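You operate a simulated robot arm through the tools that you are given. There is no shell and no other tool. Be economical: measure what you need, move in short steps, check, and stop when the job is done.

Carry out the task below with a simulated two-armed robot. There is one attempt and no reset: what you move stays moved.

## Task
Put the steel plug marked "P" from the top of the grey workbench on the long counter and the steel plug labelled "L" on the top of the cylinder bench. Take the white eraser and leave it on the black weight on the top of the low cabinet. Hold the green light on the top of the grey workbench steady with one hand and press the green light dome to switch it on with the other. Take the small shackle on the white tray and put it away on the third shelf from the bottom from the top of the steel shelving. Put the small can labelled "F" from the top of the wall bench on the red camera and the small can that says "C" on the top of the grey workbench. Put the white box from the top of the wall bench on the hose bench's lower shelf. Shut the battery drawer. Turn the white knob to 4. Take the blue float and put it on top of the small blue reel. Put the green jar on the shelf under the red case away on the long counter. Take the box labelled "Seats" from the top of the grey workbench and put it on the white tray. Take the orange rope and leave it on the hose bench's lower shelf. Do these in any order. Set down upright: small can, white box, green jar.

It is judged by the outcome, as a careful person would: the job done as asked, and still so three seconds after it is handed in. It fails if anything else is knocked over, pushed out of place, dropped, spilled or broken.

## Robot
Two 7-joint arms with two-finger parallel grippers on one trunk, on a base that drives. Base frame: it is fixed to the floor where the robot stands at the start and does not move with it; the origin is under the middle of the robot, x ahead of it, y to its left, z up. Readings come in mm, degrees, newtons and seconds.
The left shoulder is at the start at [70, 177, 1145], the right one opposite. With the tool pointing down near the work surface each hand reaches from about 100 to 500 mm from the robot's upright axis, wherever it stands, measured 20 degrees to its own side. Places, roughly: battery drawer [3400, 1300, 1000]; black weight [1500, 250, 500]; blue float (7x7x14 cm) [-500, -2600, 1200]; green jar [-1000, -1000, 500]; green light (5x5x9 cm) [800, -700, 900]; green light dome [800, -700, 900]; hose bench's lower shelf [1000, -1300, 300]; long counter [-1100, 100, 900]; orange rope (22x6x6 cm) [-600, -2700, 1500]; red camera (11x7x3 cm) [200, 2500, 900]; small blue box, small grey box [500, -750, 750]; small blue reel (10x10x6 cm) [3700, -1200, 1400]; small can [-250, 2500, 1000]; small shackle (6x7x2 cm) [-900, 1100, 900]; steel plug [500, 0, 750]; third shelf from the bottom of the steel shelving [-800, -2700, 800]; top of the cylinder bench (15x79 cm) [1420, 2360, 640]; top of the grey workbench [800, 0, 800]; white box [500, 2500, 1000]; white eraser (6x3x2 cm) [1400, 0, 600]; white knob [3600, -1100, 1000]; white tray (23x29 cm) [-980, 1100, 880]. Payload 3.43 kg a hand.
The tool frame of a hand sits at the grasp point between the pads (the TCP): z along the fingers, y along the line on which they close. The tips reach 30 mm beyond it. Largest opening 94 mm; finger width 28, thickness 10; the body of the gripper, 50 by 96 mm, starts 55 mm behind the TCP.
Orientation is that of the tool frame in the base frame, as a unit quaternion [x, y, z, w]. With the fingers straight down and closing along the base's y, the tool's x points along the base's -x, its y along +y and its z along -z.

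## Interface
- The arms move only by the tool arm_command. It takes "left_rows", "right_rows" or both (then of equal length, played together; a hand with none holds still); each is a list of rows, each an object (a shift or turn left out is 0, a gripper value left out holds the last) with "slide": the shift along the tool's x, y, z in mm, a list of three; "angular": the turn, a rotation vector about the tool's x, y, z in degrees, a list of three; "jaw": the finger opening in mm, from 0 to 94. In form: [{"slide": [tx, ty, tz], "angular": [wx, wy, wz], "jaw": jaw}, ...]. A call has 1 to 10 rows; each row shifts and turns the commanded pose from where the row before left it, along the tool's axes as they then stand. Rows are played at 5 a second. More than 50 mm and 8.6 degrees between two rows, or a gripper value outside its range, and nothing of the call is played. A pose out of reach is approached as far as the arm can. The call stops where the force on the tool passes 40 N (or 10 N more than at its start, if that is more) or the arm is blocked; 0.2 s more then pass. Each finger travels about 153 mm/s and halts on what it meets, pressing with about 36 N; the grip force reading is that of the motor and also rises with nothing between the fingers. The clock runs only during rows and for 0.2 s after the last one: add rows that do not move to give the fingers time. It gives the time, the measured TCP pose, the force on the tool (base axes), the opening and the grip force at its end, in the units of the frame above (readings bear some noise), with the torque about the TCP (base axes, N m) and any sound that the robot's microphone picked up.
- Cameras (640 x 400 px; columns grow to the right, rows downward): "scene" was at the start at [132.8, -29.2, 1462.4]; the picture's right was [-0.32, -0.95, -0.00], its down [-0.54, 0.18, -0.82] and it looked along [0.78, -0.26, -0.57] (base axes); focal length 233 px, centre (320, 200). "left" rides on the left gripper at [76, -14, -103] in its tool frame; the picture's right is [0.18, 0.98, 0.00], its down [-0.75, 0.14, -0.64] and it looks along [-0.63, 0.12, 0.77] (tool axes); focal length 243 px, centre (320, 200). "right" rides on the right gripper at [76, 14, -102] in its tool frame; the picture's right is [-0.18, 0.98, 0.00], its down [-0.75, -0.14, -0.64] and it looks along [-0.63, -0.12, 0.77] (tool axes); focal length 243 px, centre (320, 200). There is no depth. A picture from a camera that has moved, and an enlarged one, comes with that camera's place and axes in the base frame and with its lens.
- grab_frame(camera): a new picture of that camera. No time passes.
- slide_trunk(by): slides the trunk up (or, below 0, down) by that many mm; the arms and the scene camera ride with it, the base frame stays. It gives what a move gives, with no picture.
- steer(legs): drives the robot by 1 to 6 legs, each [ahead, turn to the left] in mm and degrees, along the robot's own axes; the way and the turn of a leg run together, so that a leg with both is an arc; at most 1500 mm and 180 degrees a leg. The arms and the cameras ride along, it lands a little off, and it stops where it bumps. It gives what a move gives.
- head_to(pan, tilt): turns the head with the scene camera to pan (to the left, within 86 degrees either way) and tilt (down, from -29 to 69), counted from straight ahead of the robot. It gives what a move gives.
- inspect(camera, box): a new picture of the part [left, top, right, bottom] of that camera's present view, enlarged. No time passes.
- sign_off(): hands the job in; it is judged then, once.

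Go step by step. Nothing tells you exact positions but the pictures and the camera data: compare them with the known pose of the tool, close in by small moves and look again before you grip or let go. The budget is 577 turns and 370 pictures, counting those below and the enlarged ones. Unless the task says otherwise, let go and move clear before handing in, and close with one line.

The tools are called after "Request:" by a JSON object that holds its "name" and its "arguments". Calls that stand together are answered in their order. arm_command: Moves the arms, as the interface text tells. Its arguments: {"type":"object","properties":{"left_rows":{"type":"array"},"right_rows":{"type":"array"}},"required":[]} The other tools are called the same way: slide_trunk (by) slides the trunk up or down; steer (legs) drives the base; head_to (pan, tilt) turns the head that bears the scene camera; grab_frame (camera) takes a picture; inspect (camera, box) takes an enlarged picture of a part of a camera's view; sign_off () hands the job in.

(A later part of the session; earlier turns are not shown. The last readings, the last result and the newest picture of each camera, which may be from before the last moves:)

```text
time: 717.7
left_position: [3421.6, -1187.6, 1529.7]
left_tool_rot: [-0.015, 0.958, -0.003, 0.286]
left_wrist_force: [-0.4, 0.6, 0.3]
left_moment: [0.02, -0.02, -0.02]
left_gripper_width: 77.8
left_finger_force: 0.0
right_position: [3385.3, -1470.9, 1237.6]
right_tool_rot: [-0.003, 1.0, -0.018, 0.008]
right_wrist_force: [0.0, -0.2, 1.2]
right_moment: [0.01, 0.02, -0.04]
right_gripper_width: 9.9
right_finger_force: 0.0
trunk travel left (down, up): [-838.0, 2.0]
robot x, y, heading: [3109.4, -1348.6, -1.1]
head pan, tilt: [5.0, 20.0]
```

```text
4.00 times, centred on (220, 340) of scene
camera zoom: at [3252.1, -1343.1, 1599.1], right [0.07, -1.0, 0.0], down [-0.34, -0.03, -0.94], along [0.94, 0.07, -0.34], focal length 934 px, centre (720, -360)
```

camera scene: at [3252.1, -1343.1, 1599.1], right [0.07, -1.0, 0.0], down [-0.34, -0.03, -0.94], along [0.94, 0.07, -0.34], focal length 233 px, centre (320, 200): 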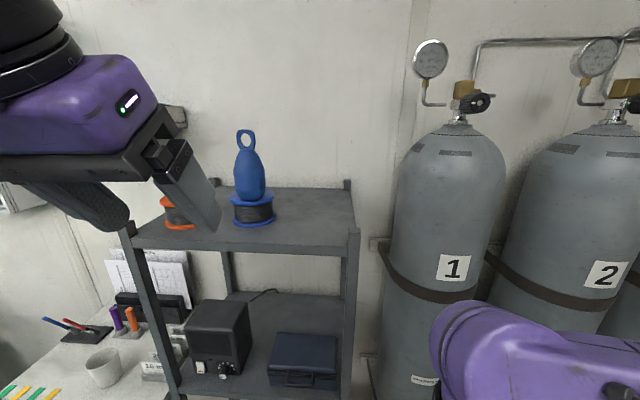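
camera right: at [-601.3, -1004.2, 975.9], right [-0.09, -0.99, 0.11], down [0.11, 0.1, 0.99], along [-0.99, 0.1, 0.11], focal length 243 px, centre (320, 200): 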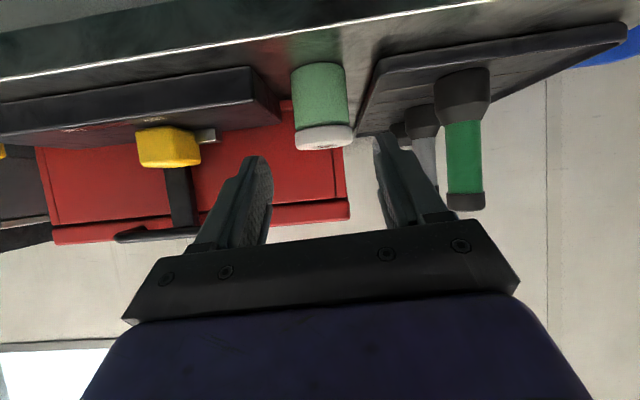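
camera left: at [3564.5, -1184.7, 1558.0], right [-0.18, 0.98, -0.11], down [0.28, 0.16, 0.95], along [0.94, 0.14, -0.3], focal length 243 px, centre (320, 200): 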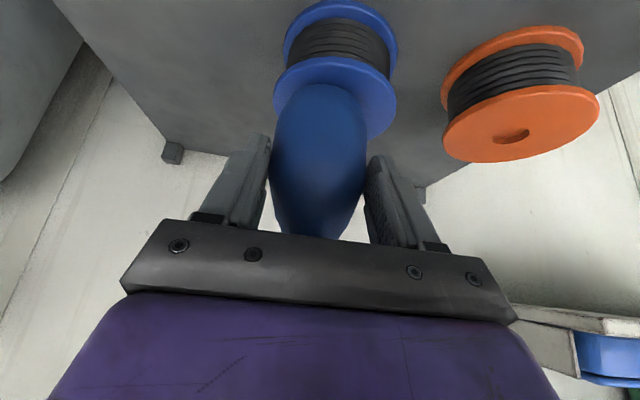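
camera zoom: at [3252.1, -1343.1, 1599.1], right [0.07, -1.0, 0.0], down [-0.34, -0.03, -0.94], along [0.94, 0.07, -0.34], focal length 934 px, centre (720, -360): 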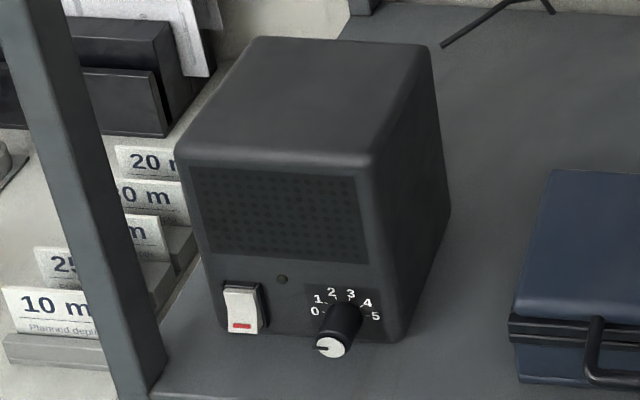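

The dial runs 0–5; the pointer is at 0 (left), and 4 is about 144° clockwise. I back up and lower the trunk so the left hand can point straight at the knob.

Request:
{"name": "steer", "arguments": {"legs": [[-190, 0]]}}

Request:
{"name": "slide_trunk", "arguments": {"by": -300}}

Request:
{"name": "arm_command", "arguments": {"left_rows": [{"slide": [0, 0, 0], "angular": [0, -8, 0]}, {"angular": [0, -8, 0]}, {"angular": [0, -8, 0]}, {"angular": [0, -8, 0]}, {"angular": [0, -8, 0]}, {"angular": [0, -8, 0]}, {"angular": [0, -8, 0]}]}}

```text
time: 719.2
left_position: [3240.7, -1184.5, 1529.9]
left_tool_rot: [-0.014, 0.959, -0.004, 0.284]
left_wrist_force: [2.1, -1.1, -0.2]
left_moment: [0.0, -0.01, -0.02]
left_gripper_width: 78.0
left_finger_force: 0.2
right_position: [3202.2, -1469.9, 1236.4]
right_tool_rot: [-0.002, 1.0, -0.017, 0.007]
right_wrist_force: [-1.0, 0.1, 0.4]
right_moment: [0.04, 0.0, 0.01]
right_gripper_width: 10.2
right_finger_force: 0.0
trunk travel left (down, up): [-838.0, 2.0]
robot x, y, heading: [2922.7, -1340.9, -0.9]
head pan, tilt: [5.0, 20.0]
```

```text
time: 722.2
left_position: [3237.2, -1185.0, 1230.0]
left_tool_rot: [-0.014, 0.958, -0.003, 0.285]
left_wrist_force: [0.5, -0.5, 0.2]
left_moment: [0.01, 0.0, 0.0]
left_gripper_width: 77.9
left_finger_force: 0.0
right_position: [3198.9, -1469.8, 936.9]
right_tool_rot: [-0.002, 1.0, -0.018, 0.008]
right_wrist_force: [0.0, -0.4, -0.8]
right_moment: [-0.03, -0.02, 0.0]
right_gripper_width: 9.9
right_finger_force: 0.1
trunk travel left (down, up): [-538.0, 302.0]
robot x, y, heading: [2923.5, -1345.3, -0.7]
head pan, tilt: [5.0, 20.0]
```

```text
time: 723.8
left_position: [3236.4, -1184.5, 1231.4]
left_tool_rot: [-0.014, 0.711, 0.003, 0.703]
left_wrist_force: [-0.6, 0.4, 0.5]
left_moment: [-0.03, 0.0, 0.02]
left_gripper_width: 77.8
left_finger_force: 0.0
right_position: [3199.3, -1468.8, 936.7]
right_tool_rot: [-0.003, 1.0, -0.018, 0.008]
right_wrist_force: [0.5, 0.4, 0.0]
right_moment: [0.05, -0.02, 0.0]
right_gripper_width: 10.0
right_finger_force: 0.1
trunk travel left (down, up): [-538.0, 302.0]
robot x, y, heading: [2923.1, -1343.6, -0.8]
head pan, tilt: [5.0, 20.0]
```

The hand points forward. I lower it to knob height and left, then look.

Request:
{"name": "arm_command", "arguments": {"left_rows": [{"slide": [40, 19, 15], "jaw": 50}, {"slide": [40, 19, 15]}, {"slide": [40, 19, 15]}, {"slide": [40, 19, 15]}, {"slide": [40, 19, 15]}, {"slide": [38, 17, 15]}]}}

Request:
{"name": "head_to", "arguments": {"pan": 20, "tilt": 25}}

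Request:
{"name": "grab_frame", "arguments": {"camera": "scene"}}

Request:
{"name": "grab_frame", "arguments": {"camera": "left"}}

```text
time: 725.2
left_position: [3397.7, -1096.4, 1098.6]
left_tool_rot: [-0.014, 0.712, 0.003, 0.702]
left_wrist_force: [0.3, -0.8, -0.2]
left_moment: [0.02, -0.04, -0.02]
left_gripper_width: 50.1
left_finger_force: 0.1
left hand out of reach, approached as far as the arm can: row 2, 3, 4, 5, 6
right_position: [3199.3, -1468.3, 937.2]
right_tool_rot: [-0.003, 1.0, -0.02, 0.008]
right_wrist_force: [-0.1, -0.4, 0.7]
right_moment: [-0.03, 0.0, -0.01]
right_gripper_width: 10.2
right_finger_force: 0.1
trunk travel left (down, up): [-538.0, 302.0]
robot x, y, heading: [2925.7, -1346.3, -1.1]
head pan, tilt: [5.0, 20.0]
```

```text
time: 726.0
left_position: [3395.6, -1097.8, 1099.4]
left_tool_rot: [-0.014, 0.712, 0.003, 0.702]
left_wrist_force: [-0.8, -0.1, 1.2]
left_moment: [0.01, 0.02, 0.0]
left_gripper_width: 49.8
left_finger_force: 0.2
right_position: [3199.8, -1468.6, 937.2]
right_tool_rot: [-0.002, 1.0, -0.018, 0.008]
right_wrist_force: [-1.0, 0.4, 0.4]
right_moment: [-0.01, -0.01, -0.02]
right_gripper_width: 9.8
right_finger_force: 0.0
trunk travel left (down, up): [-538.0, 302.0]
robot x, y, heading: [2922.0, -1348.6, -0.8]
head pan, tilt: [20.0, 25.0]
```

```text
120 pictures are left
camera scene: at [3060.5, -1317.2, 1291.1], right [0.33, -0.95, 0.0], down [-0.4, -0.14, -0.91], along [0.86, 0.3, -0.42], focal length 233 px, centre (320, 200)
```

scene: 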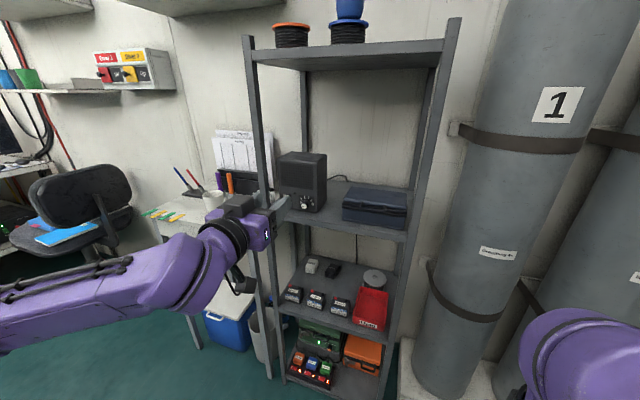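

```text
119 pictures are left
camera left: at [3293.5, -1115.0, 1025.2], right [-0.03, 0.98, -0.2], down [-0.63, 0.14, 0.76], along [0.77, 0.15, 0.62], focal length 243 px, centre (320, 200)
```

left: 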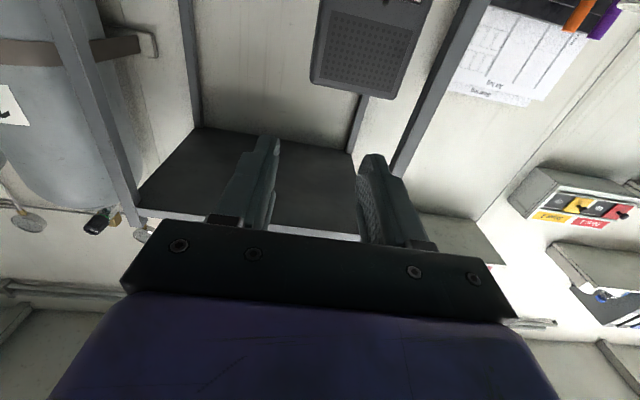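

Knob located at about (3627,-1075,998). I extend forward and down.

Request:
{"name": "arm_command", "arguments": {"left_rows": [{"slide": [20, 4, 30]}, {"slide": [20, 4, 30]}, {"slide": [20, 4, 30]}, {"slide": [20, 4, 30]}, {"slide": [21, 4, 10]}]}}

Request:
{"name": "inspect", "arguments": {"camera": "scene", "box": [200, 130, 400, 255]}}

```text
time: 727.2
left_position: [3524.8, -1074.3, 999.3]
left_tool_rot: [-0.015, 0.712, 0.004, 0.702]
left_wrist_force: [0.1, 0.1, -0.7]
left_moment: [0.04, 0.0, -0.04]
left_gripper_width: 50.0
left_finger_force: 0.1
right_position: [3197.8, -1468.5, 937.9]
right_tool_rot: [-0.002, 1.0, -0.019, 0.008]
right_wrist_force: [1.0, -0.1, -0.8]
right_moment: [0.03, -0.04, 0.01]
right_gripper_width: 10.0
right_finger_force: 0.0
trunk travel left (down, up): [-538.0, 302.0]
robot x, y, heading: [2923.1, -1342.1, -1.0]
head pan, tilt: [20.0, 25.0]
```

```text
3.20 times, centred on (300, 192) of scene
camera zoom: at [3060.6, -1316.7, 1291.0], right [0.33, -0.95, 0.0], down [-0.4, -0.14, -0.91], along [0.86, 0.3, -0.42], focal length 747 px, centre (384, 224)
```

zoom: 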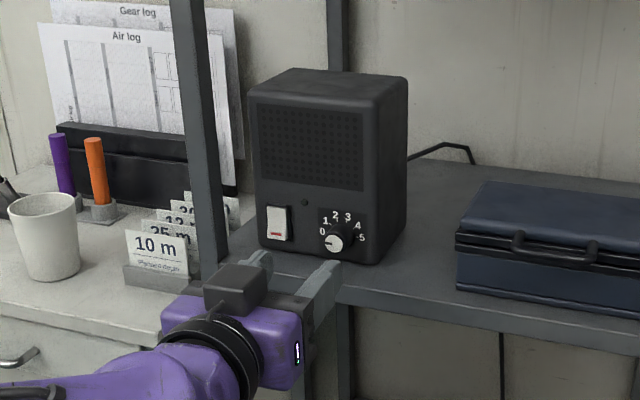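

The hand is in line with the knob (knob z≈988). I pre-rotate the hand 72° counter-clockwise so I can then turn 144° clockwise.

Request:
{"name": "arm_command", "arguments": {"left_rows": [{"angular": [0, 0, -8], "slide": [2, 0, 0], "jaw": 38}, {"angular": [0, 0, -8]}, {"angular": [0, 0, -8]}, {"angular": [0, 0, -8]}, {"angular": [0, 0, -8]}, {"angular": [0, 0, -8]}, {"angular": [0, 0, -8]}, {"angular": [0, 0, -8]}, {"angular": [0, 0, -8]}]}}

Request:
{"name": "grab_frame", "arguments": {"camera": "left"}}

Request:
{"name": "inspect", "arguments": {"camera": "scene", "box": [200, 130, 400, 255]}}

```text
time: 729.2
left_position: [3523.3, -1075.0, 997.0]
left_tool_rot: [-0.431, 0.567, -0.41, 0.57]
left_wrist_force: [0.3, 0.3, 0.2]
left_moment: [0.04, 0.03, 0.0]
left_gripper_width: 37.9
left_finger_force: 0.0
right_position: [3200.2, -1468.7, 937.2]
right_tool_rot: [-0.002, 1.0, -0.019, 0.008]
right_wrist_force: [-0.1, 0.3, 0.1]
right_moment: [0.02, -0.01, 0.02]
right_gripper_width: 10.0
right_finger_force: 0.1
trunk travel left (down, up): [-538.0, 302.0]
robot x, y, heading: [2924.7, -1349.8, -1.0]
head pan, tilt: [20.0, 25.0]
```

```text
117 pictures are left
camera left: at [3423.0, -1153.8, 989.9], right [-0.02, 0.11, -0.99], down [-0.66, 0.75, 0.09], along [0.75, 0.66, 0.06], focal length 243 px, centre (320, 200)
```

left: 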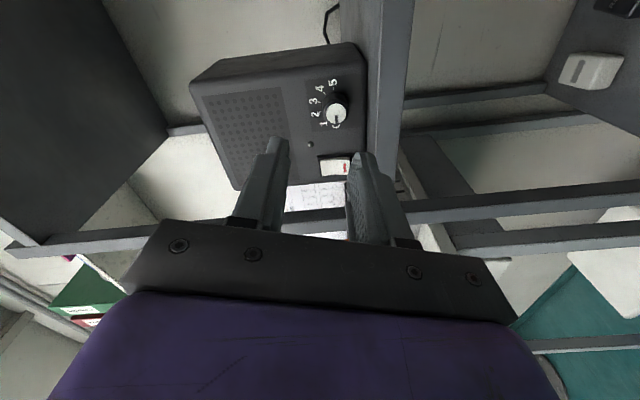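

```text
3.20 times, centred on (300, 192) of scene
camera zoom: at [3060.5, -1317.0, 1291.0], right [0.33, -0.95, 0.0], down [-0.4, -0.14, -0.91], along [0.86, 0.3, -0.42], focal length 747 px, centre (384, 224)
```

zoom: 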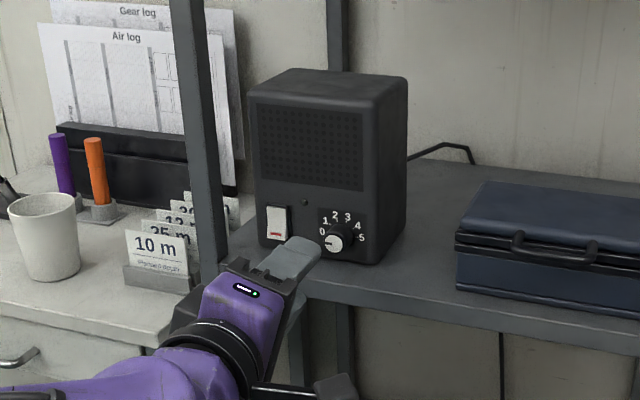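

The shelf plate is only ~24 mm below the knob's centre, so I'll turn in three stages of ~50° with the fingers near horizontal. I set the roll to -25° and move in.

Request:
{"name": "arm_command", "arguments": {"left_rows": [{"angular": [0, 0, 8]}, {"angular": [0, 0, 8]}, {"angular": [0, 0, 8]}, {"angular": [0, 0, 8]}, {"angular": [0, 0, 8]}, {"angular": [0, 0, 7]}]}}

Request:
{"name": "grab_frame", "arguments": {"camera": "left"}}

```text
time: 730.6
left_position: [3524.4, -1075.9, 996.5]
left_tool_rot: [-0.166, 0.692, -0.148, 0.686]
left_wrist_force: [0.8, 0.0, -1.3]
left_moment: [0.02, -0.02, 0.01]
left_gripper_width: 37.9
left_finger_force: 0.1
right_position: [3198.9, -1469.5, 937.2]
right_tool_rot: [-0.002, 1.0, -0.018, 0.008]
right_wrist_force: [0.5, -1.2, 0.0]
right_moment: [0.0, -0.02, 0.02]
right_gripper_width: 10.2
right_finger_force: 0.0
trunk travel left (down, up): [-538.0, 302.0]
robot x, y, heading: [2925.8, -1345.8, -0.8]
head pan, tilt: [20.0, 25.0]
```

```text
115 pictures are left
camera left: at [3421.9, -1123.3, 936.4], right [-0.03, 0.81, -0.59], down [-0.64, 0.44, 0.63], along [0.76, 0.4, 0.51], focal length 243 px, centre (320, 200)
```

left: 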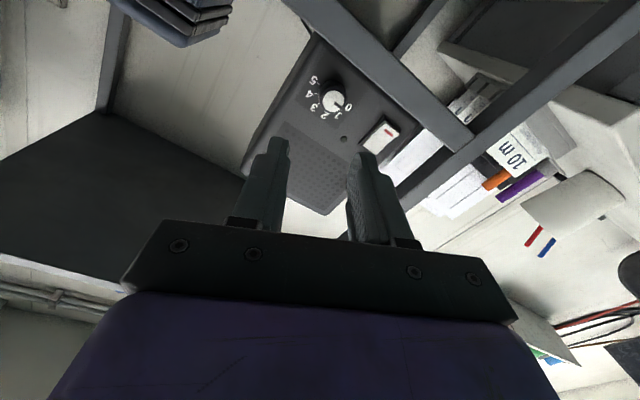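

Request:
{"name": "arm_command", "arguments": {"left_rows": [{"slide": [12.6, 6, 0]}, {"slide": [0, 0, 25]}, {"slide": [0, 0, 25]}]}}

Request:
{"name": "grab_frame", "arguments": {"camera": "left"}}

Request:
{"name": "inspect", "arguments": {"camera": "scene", "box": [220, 140, 380, 240]}}

```text
time: 731.4
left_position: [3574.3, -1073.8, 983.6]
left_tool_rot: [-0.169, 0.692, -0.149, 0.686]
left_wrist_force: [0.5, -0.5, 0.8]
left_moment: [-0.01, 0.01, -0.01]
left_gripper_width: 37.9
left_finger_force: 0.1
right_position: [3198.4, -1468.9, 936.0]
right_tool_rot: [-0.003, 1.0, -0.018, 0.008]
right_wrist_force: [-0.4, 0.0, 0.3]
right_moment: [-0.01, 0.04, 0.01]
right_gripper_width: 10.2
right_finger_force: 0.0
trunk travel left (down, up): [-538.0, 302.0]
robot x, y, heading: [2924.2, -1348.4, -0.9]
head pan, tilt: [20.0, 25.0]
```

```text
114 pictures are left
camera left: at [3472.3, -1122.0, 922.2], right [-0.03, 0.8, -0.59], down [-0.64, 0.44, 0.63], along [0.76, 0.4, 0.5], focal length 243 px, centre (320, 200)
```

left: 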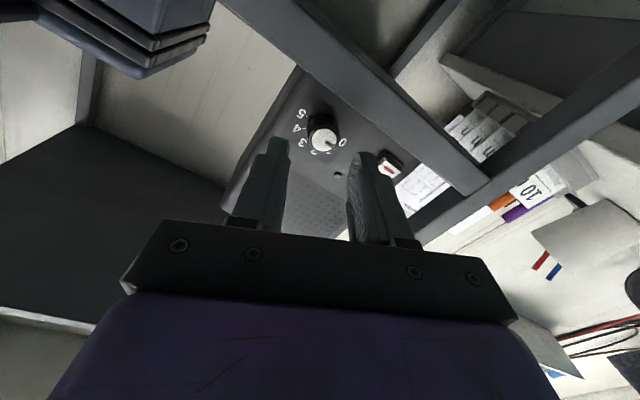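

```text
4.00 times, centred on (300, 190) of scene
camera zoom: at [3061.2, -1317.4, 1290.9], right [0.33, -0.95, 0.0], down [-0.4, -0.14, -0.91], along [0.86, 0.3, -0.42], focal length 934 px, centre (400, 240)
```

zoom: 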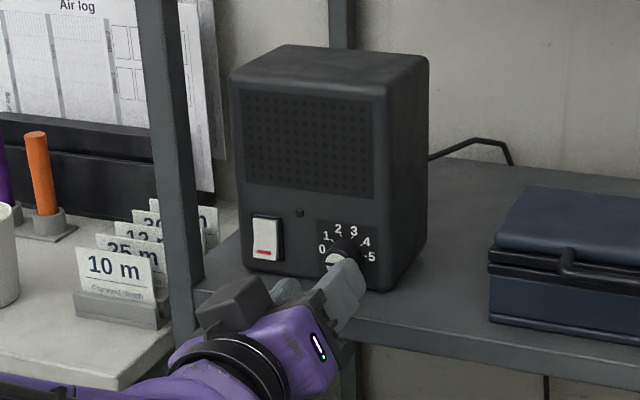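

Request:
{"name": "arm_command", "arguments": {"left_rows": [{"slide": [3, 0, 15]}, {"slide": [0, 0, 15]}]}}

Request:
{"name": "grab_frame", "arguments": {"camera": "left"}}

```text
time: 732.0
left_position: [3603.2, -1075.6, 981.1]
left_tool_rot: [-0.167, 0.692, -0.148, 0.686]
left_wrist_force: [-0.3, 0.1, -0.2]
left_moment: [0.01, 0.0, 0.0]
left_gripper_width: 37.9
left_finger_force: 0.0
right_position: [3199.3, -1468.9, 937.4]
right_tool_rot: [-0.002, 1.0, -0.018, 0.008]
right_wrist_force: [0.5, -0.7, 0.2]
right_moment: [0.01, 0.0, -0.01]
right_gripper_width: 9.8
right_finger_force: 0.1
trunk travel left (down, up): [-538.0, 302.0]
robot x, y, heading: [2924.8, -1346.4, -0.9]
head pan, tilt: [20.0, 25.0]
```

```text
112 pictures are left
camera left: at [3500.9, -1123.1, 919.3], right [-0.03, 0.8, -0.59], down [-0.64, 0.44, 0.63], along [0.76, 0.4, 0.5], focal length 243 px, centre (320, 200)
```

left: 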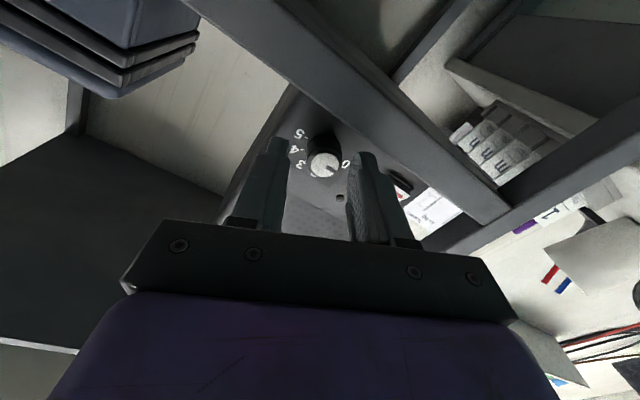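

Request:
{"name": "arm_command", "arguments": {"left_rows": [{"slide": [0, 0, 7]}, {"jaw": 28}, {"jaw": 20}, {"jaw": 12}, {}]}}

Request:
{"name": "grab_frame", "arguments": {"camera": "left"}}

```text
time: 733.2
left_position: [3609.0, -1072.1, 980.1]
left_tool_rot: [-0.169, 0.692, -0.148, 0.686]
left_wrist_force: [-2.6, 8.5, -6.3]
left_moment: [-0.02, -0.25, 0.57]
left_gripper_width: 23.5
left_finger_force: 44.6
right_position: [3198.7, -1467.6, 937.4]
right_tool_rot: [-0.002, 1.0, -0.02, 0.007]
right_wrist_force: [0.6, -0.2, 0.0]
right_moment: [0.02, -0.02, -0.02]
right_gripper_width: 10.1
right_finger_force: 0.1
trunk travel left (down, up): [-538.0, 302.0]
robot x, y, heading: [2921.8, -1347.7, -0.8]
head pan, tilt: [20.0, 25.0]
```

```text
111 pictures are left
camera left: at [3507.9, -1120.3, 917.6], right [-0.03, 0.8, -0.6], down [-0.64, 0.44, 0.63], along [0.76, 0.4, 0.5], focal length 243 px, centre (320, 200)
```

left: 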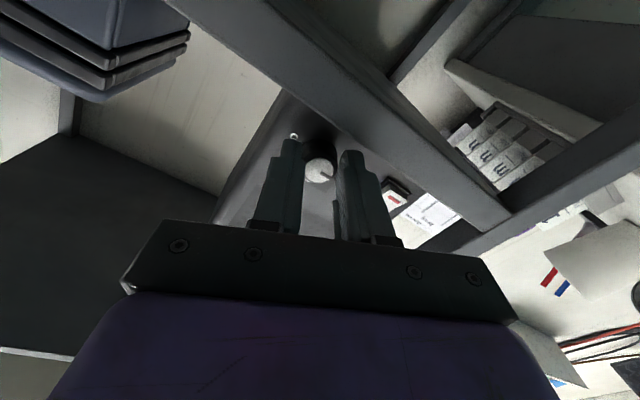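

Gripped (23.5 mm). I turn clockwise ~50°.

Request:
{"name": "arm_command", "arguments": {"left_rows": [{"slide": [0, 1.5, 0]}, {"angular": [0, 0, 7]}, {"angular": [0, 0, 7]}, {"angular": [0, 0, 7]}, {"angular": [0, 0, 7]}, {"angular": [0, 0, 7]}, {"angular": [0, 0, 7]}, {"angular": [0, 0, 7]}, {}]}}

Request:
{"name": "inspect", "arguments": {"camera": "left", "box": [240, 80, 400, 240]}}

```text
time: 735.2
left_position: [3608.9, -1069.4, 978.8]
left_tool_rot: [0.132, 0.699, 0.149, 0.687]
left_wrist_force: [-0.7, 22.0, 5.2]
left_moment: [-0.07, 0.49, 0.9]
left_gripper_width: 23.3
left_finger_force: 45.5
right_position: [3198.0, -1466.3, 938.9]
right_tool_rot: [-0.003, 1.0, -0.02, 0.008]
right_wrist_force: [-0.5, -0.2, -0.5]
right_moment: [-0.03, -0.01, -0.05]
right_gripper_width: 9.9
right_finger_force: 0.1
trunk travel left (down, up): [-538.0, 302.0]
robot x, y, heading: [2924.9, -1344.6, -1.0]
head pan, tilt: [20.0, 25.0]
```

```text
2.50 times, centred on (320, 160) of left
camera zoom: at [3506.1, -1054.1, 903.8], right [-0.02, 0.98, 0.21], down [-0.63, -0.18, 0.76], along [0.78, -0.12, 0.62], focal length 606 px, centre (320, 300)
```

zoom: 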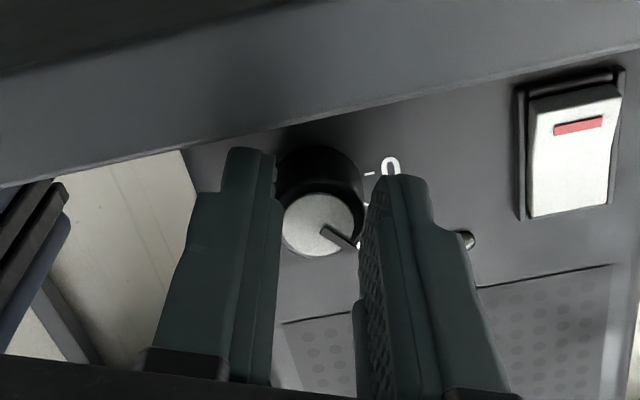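

The pointer is moving clockwise. I release, roll back, re-centre by a few mm and grip again.

Request:
{"name": "arm_command", "arguments": {"left_rows": [{"jaw": 40}, {}, {"angular": [0, 0, -8]}, {"angular": [0, 0, -8]}, {"angular": [0, 0, -8]}, {"angular": [0, 0, -8]}, {"angular": [0, 0, -8]}, {"angular": [0, 0, -8]}, {}]}}

Request:
{"name": "inspect", "arguments": {"camera": "left", "box": [240, 80, 400, 240]}}

```text
time: 737.2
left_position: [3610.5, -1073.4, 979.4]
left_tool_rot: [-0.163, 0.693, -0.143, 0.687]
left_wrist_force: [0.4, -1.1, 1.2]
left_moment: [0.02, 0.01, 0.01]
left_gripper_width: 39.8
left_finger_force: 0.0
right_position: [3199.3, -1467.6, 937.4]
right_tool_rot: [-0.002, 1.0, -0.019, 0.008]
right_wrist_force: [-0.6, -0.5, 0.0]
right_moment: [-0.02, 0.03, -0.02]
right_gripper_width: 10.0
right_finger_force: 0.0
trunk travel left (down, up): [-538.0, 302.0]
robot x, y, heading: [2925.1, -1341.5, -0.7]
head pan, tilt: [20.0, 25.0]
```

```text
2.50 times, centred on (320, 160) of left
camera zoom: at [3508.8, -1120.5, 917.1], right [-0.03, 0.81, -0.58], down [-0.64, 0.43, 0.63], along [0.76, 0.39, 0.51], focal length 606 px, centre (320, 300)
```

zoom: 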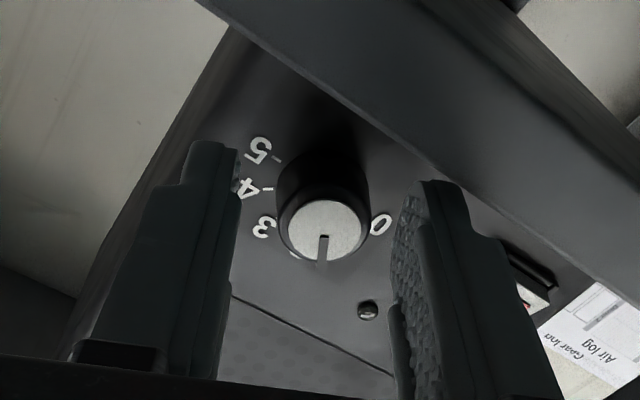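

The pointer is at about 1.7. I grip again and turn ~42°.

Request:
{"name": "arm_command", "arguments": {"left_rows": [{"slide": [0, 3, 0]}, {"jaw": 28}, {"jaw": 12}, {}, {"angular": [0, 0, 7]}, {"angular": [0, 0, 7]}, {"angular": [0, 0, 7]}, {"angular": [0, 0, 7]}, {"angular": [0, 0, 7]}, {"angular": [0, 0, 7]}]}}

Request:
{"name": "arm_command", "arguments": {"left_rows": [{"jaw": 40}, {}, {"angular": [0, 0, -8]}, {"angular": [0, 0, -8]}, {"angular": [0, 0, -8]}, {"angular": [0, 0, -8]}, {"angular": [0, 0, -8]}, {}]}}

Request:
{"name": "inspect", "arguments": {"camera": "left", "box": [240, 80, 400, 240]}}

```text
time: 739.4
left_position: [3610.7, -1069.1, 977.6]
left_tool_rot: [0.096, 0.705, 0.114, 0.693]
left_wrist_force: [2.1, 4.5, 2.7]
left_moment: [-0.01, -0.46, 0.08]
left_gripper_width: 23.4
left_finger_force: 44.5
right_position: [3197.8, -1468.2, 937.1]
right_tool_rot: [-0.003, 1.0, -0.019, 0.008]
right_wrist_force: [0.5, -0.1, 0.0]
right_moment: [-0.02, -0.03, 0.02]
right_gripper_width: 10.1
right_finger_force: 0.0
trunk travel left (down, up): [-538.0, 302.0]
robot x, y, heading: [2922.1, -1345.3, -1.0]
head pan, tilt: [20.0, 25.0]
```

```text
time: 741.2
left_position: [3610.8, -1070.8, 978.1]
left_tool_rot: [-0.15, 0.696, -0.133, 0.689]
left_wrist_force: [0.6, -0.1, 0.1]
left_moment: [0.01, 0.01, -0.04]
left_gripper_width: 40.0
left_finger_force: 0.0
right_position: [3198.8, -1469.1, 937.8]
right_tool_rot: [-0.002, 1.0, -0.018, 0.008]
right_wrist_force: [0.1, -0.1, -0.3]
right_moment: [-0.03, 0.0, -0.02]
right_gripper_width: 10.0
right_finger_force: 0.0
trunk travel left (down, up): [-538.0, 302.0]
robot x, y, heading: [2921.8, -1345.9, -0.6]
head pan, tilt: [20.0, 25.0]
```

```text
2.50 times, centred on (320, 160) of left
camera zoom: at [3508.8, -1115.5, 914.4], right [-0.03, 0.83, -0.55], down [-0.64, 0.41, 0.65], along [0.77, 0.37, 0.52], focal length 606 px, centre (320, 300)
```

zoom: 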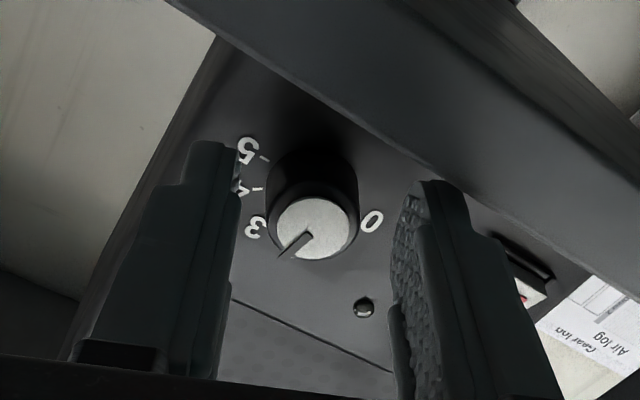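

The pointer is now at 3. One more grip and 36°.

Request:
{"name": "arm_command", "arguments": {"left_rows": [{"slide": [0, -1.5, 0]}, {"jaw": 28}, {"jaw": 12}, {}, {"angular": [0, 0, 7.2]}, {"angular": [0, 0, 7.2]}, {"angular": [0, 0, 7.2]}, {"angular": [0, 0, 7.2]}, {"angular": [0, 0, 7.2]}, {}]}}

Request:
{"name": "arm_command", "arguments": {"left_rows": [{"jaw": 40}, {}, {"slide": [0, 0, -30]}, {"slide": [0, 0, -30]}]}}

Request:
{"name": "inspect", "arguments": {"camera": "left", "box": [240, 40, 400, 200]}}

```text
time: 743.4
left_position: [3611.2, -1069.6, 978.1]
left_tool_rot: [0.073, 0.708, 0.09, 0.696]
left_wrist_force: [6.9, 9.3, 4.6]
left_moment: [-0.07, 0.07, 0.4]
left_gripper_width: 23.5
left_finger_force: 45.0
right_position: [3199.6, -1466.5, 936.9]
right_tool_rot: [-0.003, 1.0, -0.019, 0.008]
right_wrist_force: [-0.7, -0.2, -0.3]
right_moment: [0.02, 0.01, 0.0]
right_gripper_width: 10.2
right_finger_force: 0.1
trunk travel left (down, up): [-538.0, 302.0]
robot x, y, heading: [2918.3, -1349.8, -0.8]
head pan, tilt: [20.0, 25.0]
```

```text
time: 744.4
left_position: [3549.4, -1072.3, 980.0]
left_tool_rot: [0.074, 0.708, 0.088, 0.697]
left_wrist_force: [-0.8, 0.4, 0.2]
left_moment: [0.0, 0.01, 0.01]
left_gripper_width: 39.9
left_finger_force: 0.1
right_position: [3198.6, -1468.5, 937.2]
right_tool_rot: [-0.001, 1.0, -0.019, 0.009]
right_wrist_force: [0.1, 0.6, -0.1]
right_moment: [-0.01, 0.0, 0.0]
right_gripper_width: 10.0
right_finger_force: 0.1
trunk travel left (down, up): [-538.0, 302.0]
robot x, y, heading: [2925.5, -1346.1, -1.0]
head pan, tilt: [20.0, 25.0]
```

```text
2.50 times, centred on (320, 120) of left
camera zoom: at [3445.9, -1071.1, 903.9], right [-0.02, 1.0, 0.04], down [-0.63, -0.05, 0.77], along [0.78, -0.01, 0.63], focal length 606 px, centre (320, 400)
```

zoom: 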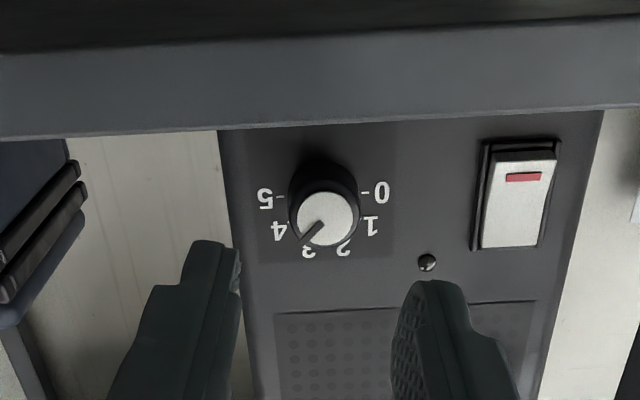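

Request:
{"name": "inspect", "arguments": {"camera": "left", "box": [295, 75, 355, 125]}}

```text
8.00 times, centred on (325, 100) of left
camera zoom: at [3445.9, -1071.1, 903.9], right [-0.02, 1.0, 0.04], down [-0.63, -0.05, 0.77], along [0.78, -0.01, 0.63], focal length 1941 px, centre (280, 1000)
```

zoom: 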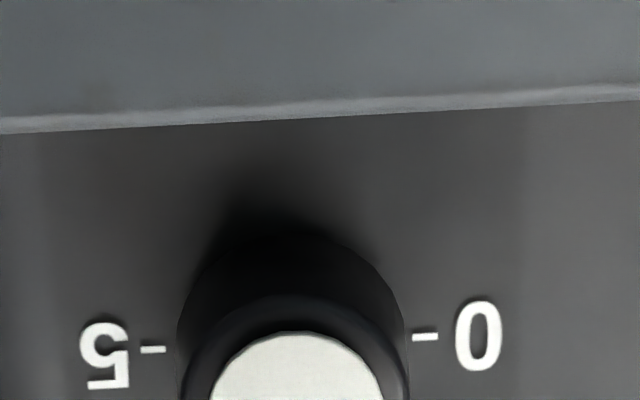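

Request:
{"name": "inspect", "arguments": {"camera": "left", "box": [290, 105, 354, 145]}}

```text
10.00 times, centred on (322, 125) of left
camera zoom: at [3445.9, -1071.1, 903.9], right [-0.02, 1.0, 0.04], down [-0.63, -0.05, 0.77], along [0.78, -0.01, 0.63], focal length 2426 px, centre (300, 950)
```

zoom: 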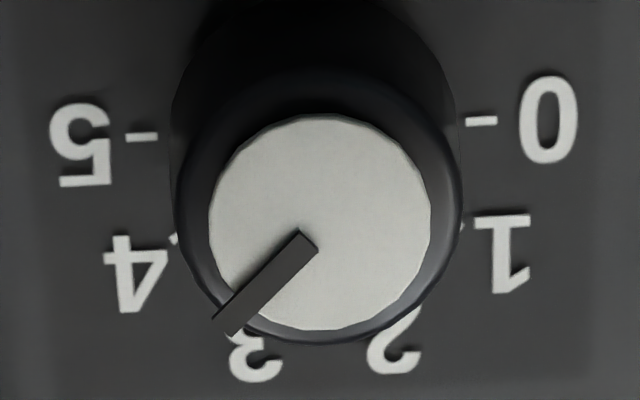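

The pointer is at ~3.85; about 5° more is needed. I go back in, grip, and turn 5.5°.

Request:
{"name": "arm_command", "arguments": {"left_rows": [{"slide": [0, 0, 30]}, {"slide": [0, 1, 30]}, {"jaw": 28}, {"jaw": 12}, {}, {"angular": [0, 0, 6]}, {}]}}

Request:
{"name": "arm_command", "arguments": {"left_rows": [{"jaw": 40}, {}, {"slide": [0, 0, -30]}, {"slide": [0, 0, -30]}]}}

Request:
{"name": "inspect", "arguments": {"camera": "left", "box": [290, 105, 354, 145]}}

```text
time: 746.0
left_position: [3610.5, -1068.3, 978.8]
left_tool_rot: [0.109, 0.703, 0.125, 0.691]
left_wrist_force: [5.1, 6.8, 4.1]
left_moment: [-0.04, -0.7, -0.03]
left_gripper_width: 23.3
left_finger_force: 44.9
right_position: [3198.4, -1468.1, 937.7]
right_tool_rot: [-0.003, 1.0, -0.02, 0.008]
right_wrist_force: [-0.1, 0.1, 0.4]
right_moment: [-0.02, 0.01, 0.01]
right_gripper_width: 10.0
right_finger_force: 0.0
trunk travel left (down, up): [-538.0, 302.0]
robot x, y, heading: [2922.8, -1348.0, -0.9]
head pan, tilt: [20.0, 25.0]
```

```text
time: 747.0
left_position: [3549.4, -1071.2, 980.4]
left_tool_rot: [0.109, 0.703, 0.127, 0.691]
left_wrist_force: [0.7, -0.1, -1.5]
left_moment: [0.01, 0.01, 0.01]
left_gripper_width: 40.1
left_finger_force: 0.1
right_position: [3198.1, -1468.4, 938.4]
right_tool_rot: [-0.003, 1.0, -0.018, 0.009]
right_wrist_force: [1.0, 0.4, 0.2]
right_moment: [-0.02, -0.05, -0.01]
right_gripper_width: 10.1
right_finger_force: 0.0
trunk travel left (down, up): [-538.0, 302.0]
robot x, y, heading: [2924.1, -1346.0, -1.1]
head pan, tilt: [20.0, 25.0]
```

```text
10.00 times, centred on (322, 125) of left
camera zoom: at [3445.6, -1061.8, 904.8], right [-0.02, 0.99, 0.15], down [-0.63, -0.13, 0.77], along [0.78, -0.08, 0.62], focal length 2426 px, centre (300, 950)
```

zoom: 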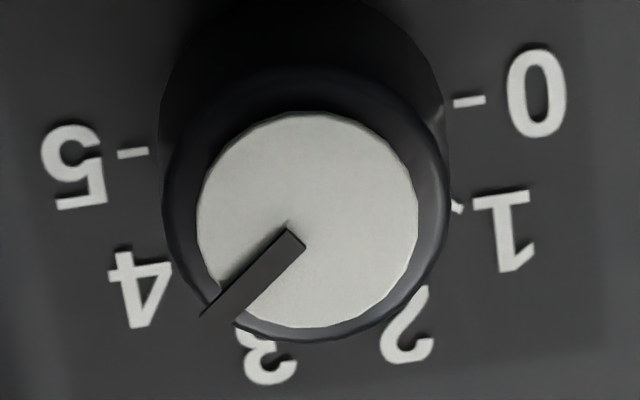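

The knob is at 4 (within a couple of degrees). Now the battery drawer to the north-east; I retract, straighten the hand, and drive along.

Request:
{"name": "steer", "arguments": {"legs": [[-200, 0]]}}

Request:
{"name": "arm_command", "arguments": {"left_rows": [{"angular": [0, 0, -8], "slide": [0, 0, -20]}, {"angular": [0, 0, -8], "slide": [0, 0, -20]}, {"angular": [0, 8, 0], "slide": [-20, 0, 0]}, {"angular": [0, 8, 0], "slide": [-20, 0, 0]}, {"angular": [0, 8, 0], "slide": [-20, 0, 0]}, {"angular": [0, 8, 0]}, {"angular": [0, 8, 0]}, {"angular": [0, 8, 0]}, {"angular": [0, 8, 0]}, {"angular": [0, 8, 0]}]}}

Request:
{"name": "slide_trunk", "arguments": {"by": 200}}

Request:
{"name": "steer", "arguments": {"legs": [[0, 91], [1400, 0]]}}

Request:
{"name": "head_to", "arguments": {"pan": -20, "tilt": 15}}

Request:
{"name": "grab_frame", "arguments": {"camera": "scene"}}

```text
time: 748.6
left_position: [3351.8, -1066.8, 980.0]
left_tool_rot: [0.108, 0.703, 0.126, 0.691]
left_wrist_force: [-0.5, 0.1, -0.3]
left_moment: [-0.03, -0.01, 0.03]
left_gripper_width: 40.1
left_finger_force: 0.1
right_position: [3000.6, -1464.7, 936.3]
right_tool_rot: [-0.001, 1.0, -0.019, 0.008]
right_wrist_force: [0.2, 0.1, 0.8]
right_moment: [-0.02, -0.01, 0.01]
right_gripper_width: 9.7
right_finger_force: 0.1
trunk travel left (down, up): [-538.0, 302.0]
robot x, y, heading: [2725.1, -1344.0, -1.0]
head pan, tilt: [20.0, 25.0]
```

```text
time: 750.8
left_position: [3328.9, -1064.0, 1021.6]
left_tool_rot: [-0.008, 0.969, 0.009, 0.247]
left_wrist_force: [0.0, -0.4, 0.4]
left_moment: [0.01, -0.04, 0.0]
left_gripper_width: 40.0
left_finger_force: 0.0
left hand out of reach, approached as far as the arm can: row 3, 4, 5, 6
right_position: [3001.2, -1465.4, 936.6]
right_tool_rot: [-0.003, 1.0, -0.019, 0.008]
right_wrist_force: [-0.2, 0.0, -0.5]
right_moment: [0.03, 0.0, 0.03]
right_gripper_width: 10.2
right_finger_force: 0.1
trunk travel left (down, up): [-538.0, 302.0]
robot x, y, heading: [2723.7, -1340.4, -1.1]
head pan, tilt: [20.0, 25.0]
```

```text
time: 753.0
left_position: [3329.6, -1061.2, 1213.9]
left_tool_rot: [-0.011, 0.97, 0.011, 0.241]
left_wrist_force: [-0.3, 0.4, -0.6]
left_moment: [-0.02, 0.04, -0.03]
left_gripper_width: 40.2
left_finger_force: 0.1
right_position: [3001.1, -1465.6, 1137.3]
right_tool_rot: [-0.003, 1.0, -0.019, 0.008]
right_wrist_force: [0.3, 1.1, 0.2]
right_moment: [-0.01, 0.02, 0.02]
right_gripper_width: 10.0
right_finger_force: 0.2
trunk travel left (down, up): [-738.0, 102.0]
robot x, y, heading: [2726.0, -1342.6, -1.3]
head pan, tilt: [20.0, 25.0]
```

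```text
time: 763.8
left_position: [2358.9, 629.4, 1214.6]
left_tool_rot: [0.717, -0.654, -0.183, -0.157]
left_wrist_force: [0.0, -0.2, 0.3]
left_moment: [-0.01, -0.01, -0.02]
left_gripper_width: 39.7
left_finger_force: 0.1
right_position: [2786.0, 330.3, 1135.8]
right_tool_rot: [0.734, -0.679, 0.006, -0.02]
right_wrist_force: [-0.3, 0.3, -0.4]
right_moment: [0.0, -0.03, 0.03]
right_gripper_width: 9.9
right_finger_force: 0.0
trunk travel left (down, up): [-738.0, 102.0]
robot x, y, heading: [2685.0, 47.3, 93.1]
head pan, tilt: [20.0, 25.0]
```

```text
time: 764.9
left_position: [2356.8, 629.6, 1214.2]
left_tool_rot: [0.719, -0.652, -0.18, -0.159]
left_wrist_force: [-0.3, 0.2, 0.1]
left_moment: [0.05, -0.02, -0.01]
left_gripper_width: 39.7
left_finger_force: 0.2
right_position: [2785.3, 331.0, 1136.7]
right_tool_rot: [0.733, -0.68, 0.007, -0.018]
right_wrist_force: [-0.2, -0.8, 0.0]
right_moment: [0.0, -0.02, -0.01]
right_gripper_width: 9.8
right_finger_force: 0.1
trunk travel left (down, up): [-738.0, 102.0]
robot x, y, heading: [2682.4, 48.3, 92.8]
head pan, tilt: [-20.0, 15.0]
```

```text
103 pictures are left
camera scene: at [2706.9, 186.4, 1507.3], right [0.96, -0.29, 0.0], down [-0.08, -0.25, -0.97], along [0.28, 0.92, -0.26], focal length 233 px, centre (320, 200)
```

scene: 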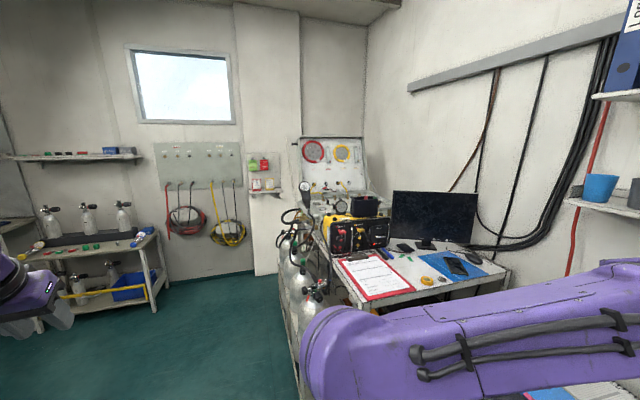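

Request:
{"name": "inspect", "arguments": {"camera": "scene", "box": [270, 170, 470, 310]}}

```text
2.86 times, centred on (370, 240) of scene
camera zoom: at [2706.9, 186.4, 1507.3], right [0.96, -0.29, 0.0], down [-0.08, -0.25, -0.97], along [0.28, 0.92, -0.26], focal length 667 px, centre (177, 86)
```

zoom: 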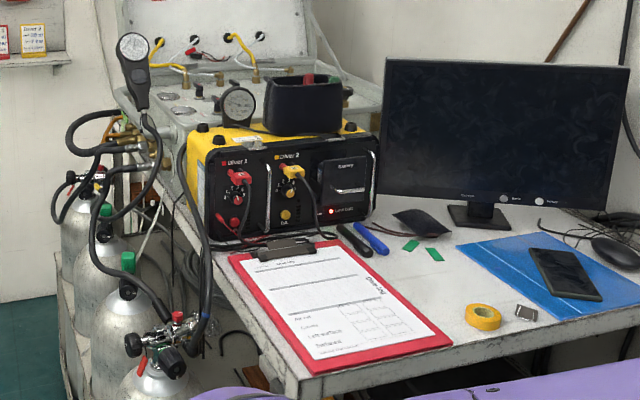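

The "Battery" drawer sticks out of the yellow comms unit on the desk; I must push it toward +y. I pull the left hand in, and drive in front of the desk.

Request:
{"name": "arm_command", "arguments": {"left_rows": [{"slide": [34, 0, -19]}, {"slide": [34, 0, -19]}, {"slide": [34, 0, -19]}, {"slide": [34, 0, -19]}, {"slide": [34, 0, -19]}, {"slide": [34, 0, -19]}]}}

Request:
{"name": "steer", "arguments": {"legs": [[0, -50], [640, 0], [0, 47.5]]}}

Request:
{"name": "head_to", "arguments": {"pan": -10, "tilt": 30}}

Request:
{"name": "grab_frame", "arguments": {"camera": "scene"}}

```text
time: 766.2
left_position: [2300.1, 523.6, 1205.4]
left_tool_rot: [0.719, -0.652, -0.177, -0.163]
left_wrist_force: [-0.3, 1.1, -0.3]
left_moment: [-0.03, -0.02, 0.0]
left_gripper_width: 40.0
left_finger_force: 0.0
left hand out of reach, approached as far as the arm can: row 2, 3, 4, 5, 6
right_position: [2784.3, 330.5, 1137.8]
right_tool_rot: [0.733, -0.679, 0.007, -0.02]
right_wrist_force: [0.2, 0.1, 0.4]
right_moment: [0.01, -0.09, 0.0]
right_gripper_width: 9.9
right_finger_force: 0.0
trunk travel left (down, up): [-738.0, 102.0]
robot x, y, heading: [2683.0, 47.3, 93.4]
head pan, tilt: [-20.0, 15.0]
```

```text
time: 774.1
left_position: [2779.7, 970.8, 1204.2]
left_tool_rot: [0.703, -0.669, -0.173, -0.166]
left_wrist_force: [-0.4, 0.0, 0.8]
left_moment: [-0.02, -0.03, 0.0]
left_gripper_width: 40.0
left_finger_force: 0.1
right_position: [3253.2, 754.1, 1137.1]
right_tool_rot: [0.717, -0.697, 0.007, -0.018]
right_wrist_force: [0.0, 0.4, -0.2]
right_moment: [0.0, -0.02, 0.0]
right_gripper_width: 10.1
right_finger_force: 0.1
trunk travel left (down, up): [-738.0, 102.0]
robot x, y, heading: [3137.9, 481.0, 90.1]
head pan, tilt: [-20.0, 15.0]
```

```text
time: 774.9
left_position: [2778.4, 969.8, 1204.2]
left_tool_rot: [0.704, -0.668, -0.172, -0.167]
left_wrist_force: [0.0, 0.0, -0.1]
left_moment: [0.0, 0.0, 0.01]
left_gripper_width: 40.0
left_finger_force: 0.1
right_position: [3252.9, 754.0, 1137.5]
right_tool_rot: [0.717, -0.697, 0.007, -0.019]
right_wrist_force: [0.3, -0.2, 0.4]
right_moment: [-0.01, 0.0, -0.02]
right_gripper_width: 10.3
right_finger_force: 0.1
trunk travel left (down, up): [-738.0, 102.0]
robot x, y, heading: [3135.8, 479.7, 90.4]
head pan, tilt: [-10.0, 30.0]
```

```text
101 pictures are left
camera scene: at [3151.9, 615.1, 1483.1], right [0.99, -0.17, 0.0], down [-0.08, -0.49, -0.87], along [0.15, 0.85, -0.5], focal length 233 px, centre (320, 200)
```

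scene: 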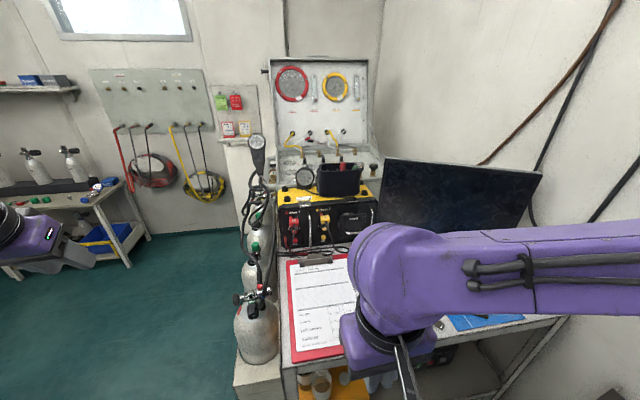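

Request:
{"name": "inspect", "arguments": {"camera": "scene", "box": [260, 160, 400, 260]}}

```text
4.00 times, centred on (330, 210) of scene
camera zoom: at [3151.9, 615.1, 1483.1], right [0.99, -0.17, 0.0], down [-0.08, -0.49, -0.87], along [0.15, 0.85, -0.5], focal length 934 px, centre (280, 160)
```

zoom: 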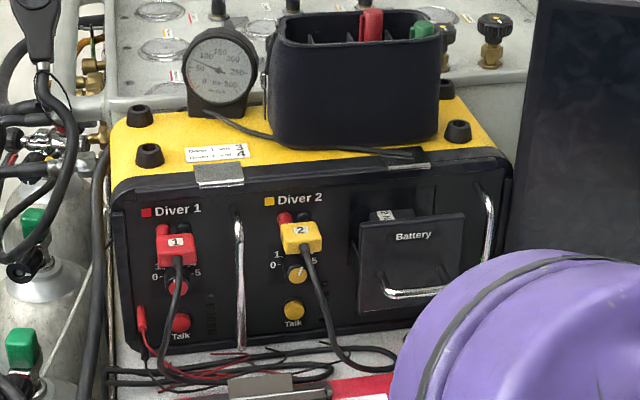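

The drawer face (about 100 mm wide, centre ≈(3390,1280,985)) protrudes ~45 mm. I move up to the desk at a slight angle and turn the right hand to point forward with closed fingers.

Request:
{"name": "steer", "arguments": {"legs": [[90, 0], [0, -10]]}}

Request:
{"name": "arm_command", "arguments": {"right_rows": [{"angular": [0, -8.2, 0], "jaw": 0}, {"angular": [0, -8.2, 0]}, {"angular": [0, -8.2, 0]}, {"angular": [0, -8.2, 0]}, {"angular": [0, -8.2, 0]}, {"angular": [0, -8.2, 0]}, {"angular": [0, -8.2, 0]}, {"angular": [0, -8.2, 0]}, {"angular": [0, -8.2, 0]}, {"angular": [0, -8.2, 0]}]}}

Request:
{"name": "grab_frame", "arguments": {"camera": "scene"}}

```text
time: 776.7
left_position: [2868.7, 1115.5, 1203.6]
left_tool_rot: [-0.644, 0.727, 0.156, 0.18]
left_wrist_force: [0.2, 0.5, -1.1]
left_moment: [0.01, 0.02, 0.03]
left_gripper_width: 39.9
left_finger_force: 0.0
right_position: [3298.9, 819.9, 1136.2]
right_tool_rot: [-0.654, 0.757, -0.009, 0.019]
right_wrist_force: [-0.1, 1.0, -0.6]
right_moment: [0.03, 0.02, 0.02]
right_gripper_width: 10.0
right_finger_force: 0.0
trunk travel left (down, up): [-738.0, 102.0]
robot x, y, heading: [3135.9, 564.3, 80.3]
head pan, tilt: [-10.0, 30.0]
```

```text
time: 779.1
left_position: [2868.8, 1113.2, 1203.0]
left_tool_rot: [-0.644, 0.727, 0.155, 0.181]
left_wrist_force: [0.0, 1.1, -0.2]
left_moment: [0.0, 0.01, -0.01]
left_gripper_width: 40.1
left_finger_force: 0.1
right_position: [3199.0, 906.2, 1257.9]
right_tool_rot: [-0.447, 0.59, 0.459, 0.491]
right_wrist_force: [0.4, -0.4, -0.2]
right_moment: [-0.02, -0.02, 0.01]
right_gripper_width: 0.0
right_finger_force: 33.0
right hand out of reach, approached as far as the arm can: row 3, 4, 5, 6, 7, 8, 9, 10
trunk travel left (down, up): [-738.0, 102.0]
robot x, y, heading: [3136.4, 567.3, 80.5]
head pan, tilt: [-10.0, 30.0]
stopped in row 10 (right hand): the arm was blocked; the commanded pose is now the measured one
```

```text
99 pictures are left
camera scene: at [3176.2, 698.8, 1483.1], right [0.94, -0.34, 0.0], down [-0.17, -0.47, -0.87], along [0.29, 0.82, -0.5], focal length 233 px, centre (320, 200)
```

scene: 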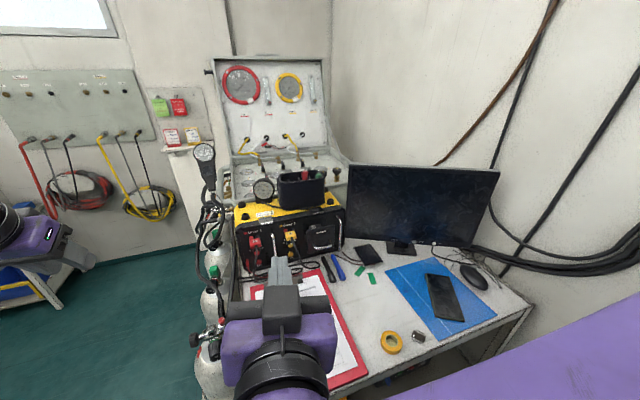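

The hand points forward. I move it to just in front of the drawer face, above its handle.

Request:
{"name": "arm_command", "arguments": {"right_rows": [{"slide": [20.8, -15.1, 32.9]}, {"slide": [20.8, -15.1, 32.9]}, {"slide": [20.8, -15.1, 32.9]}, {"slide": [20.8, -15.1, 32.9]}, {"slide": [20.8, -15.1, 32.9]}, {"slide": [20.8, -15.1, 32.9]}, {"slide": [20.8, -15.1, 32.9]}, {"slide": [20.8, -15.1, 32.9]}, {"slide": [20.8, -15.1, 25]}]}}

Request:
{"name": "grab_frame", "arguments": {"camera": "right"}}

Request:
{"name": "inspect", "arguments": {"camera": "scene", "box": [220, 180, 400, 310]}}

```text
time: 781.1
left_position: [2868.2, 1114.9, 1202.5]
left_tool_rot: [-0.645, 0.727, 0.156, 0.18]
left_wrist_force: [0.3, 0.5, -1.1]
left_moment: [-0.04, 0.05, 0.01]
left_gripper_width: 40.1
left_finger_force: 0.1
right_position: [3358.5, 1150.8, 1030.0]
right_tool_rot: [-0.448, 0.59, 0.457, 0.491]
right_wrist_force: [0.0, -0.3, 0.4]
right_moment: [-0.01, 0.0, 0.01]
right_gripper_width: 0.0
right_finger_force: 32.3
trunk travel left (down, up): [-738.0, 102.0]
robot x, y, heading: [3137.9, 567.9, 80.4]
head pan, tilt: [-10.0, 30.0]
```

```text
98 pictures are left
camera right: at [3318.9, 1046.9, 965.6], right [-0.94, 0.19, 0.28], down [0.12, -0.6, 0.8], along [0.32, 0.78, 0.54], focal length 243 px, centre (320, 200)
```

right: 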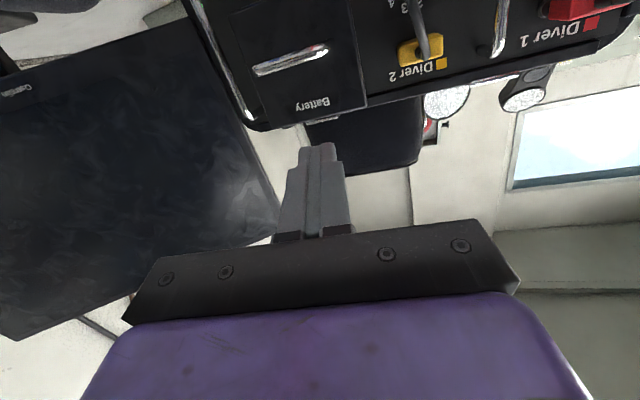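

```text
3.08 times, centred on (310, 245) of scene
camera zoom: at [3176.3, 700.1, 1483.0], right [0.94, -0.34, 0.0], down [-0.17, -0.47, -0.87], along [0.29, 0.81, -0.5], focal length 718 px, centre (351, 62)
```

zoom: 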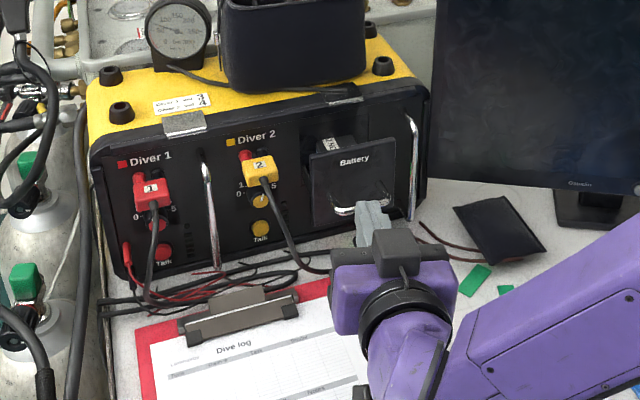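

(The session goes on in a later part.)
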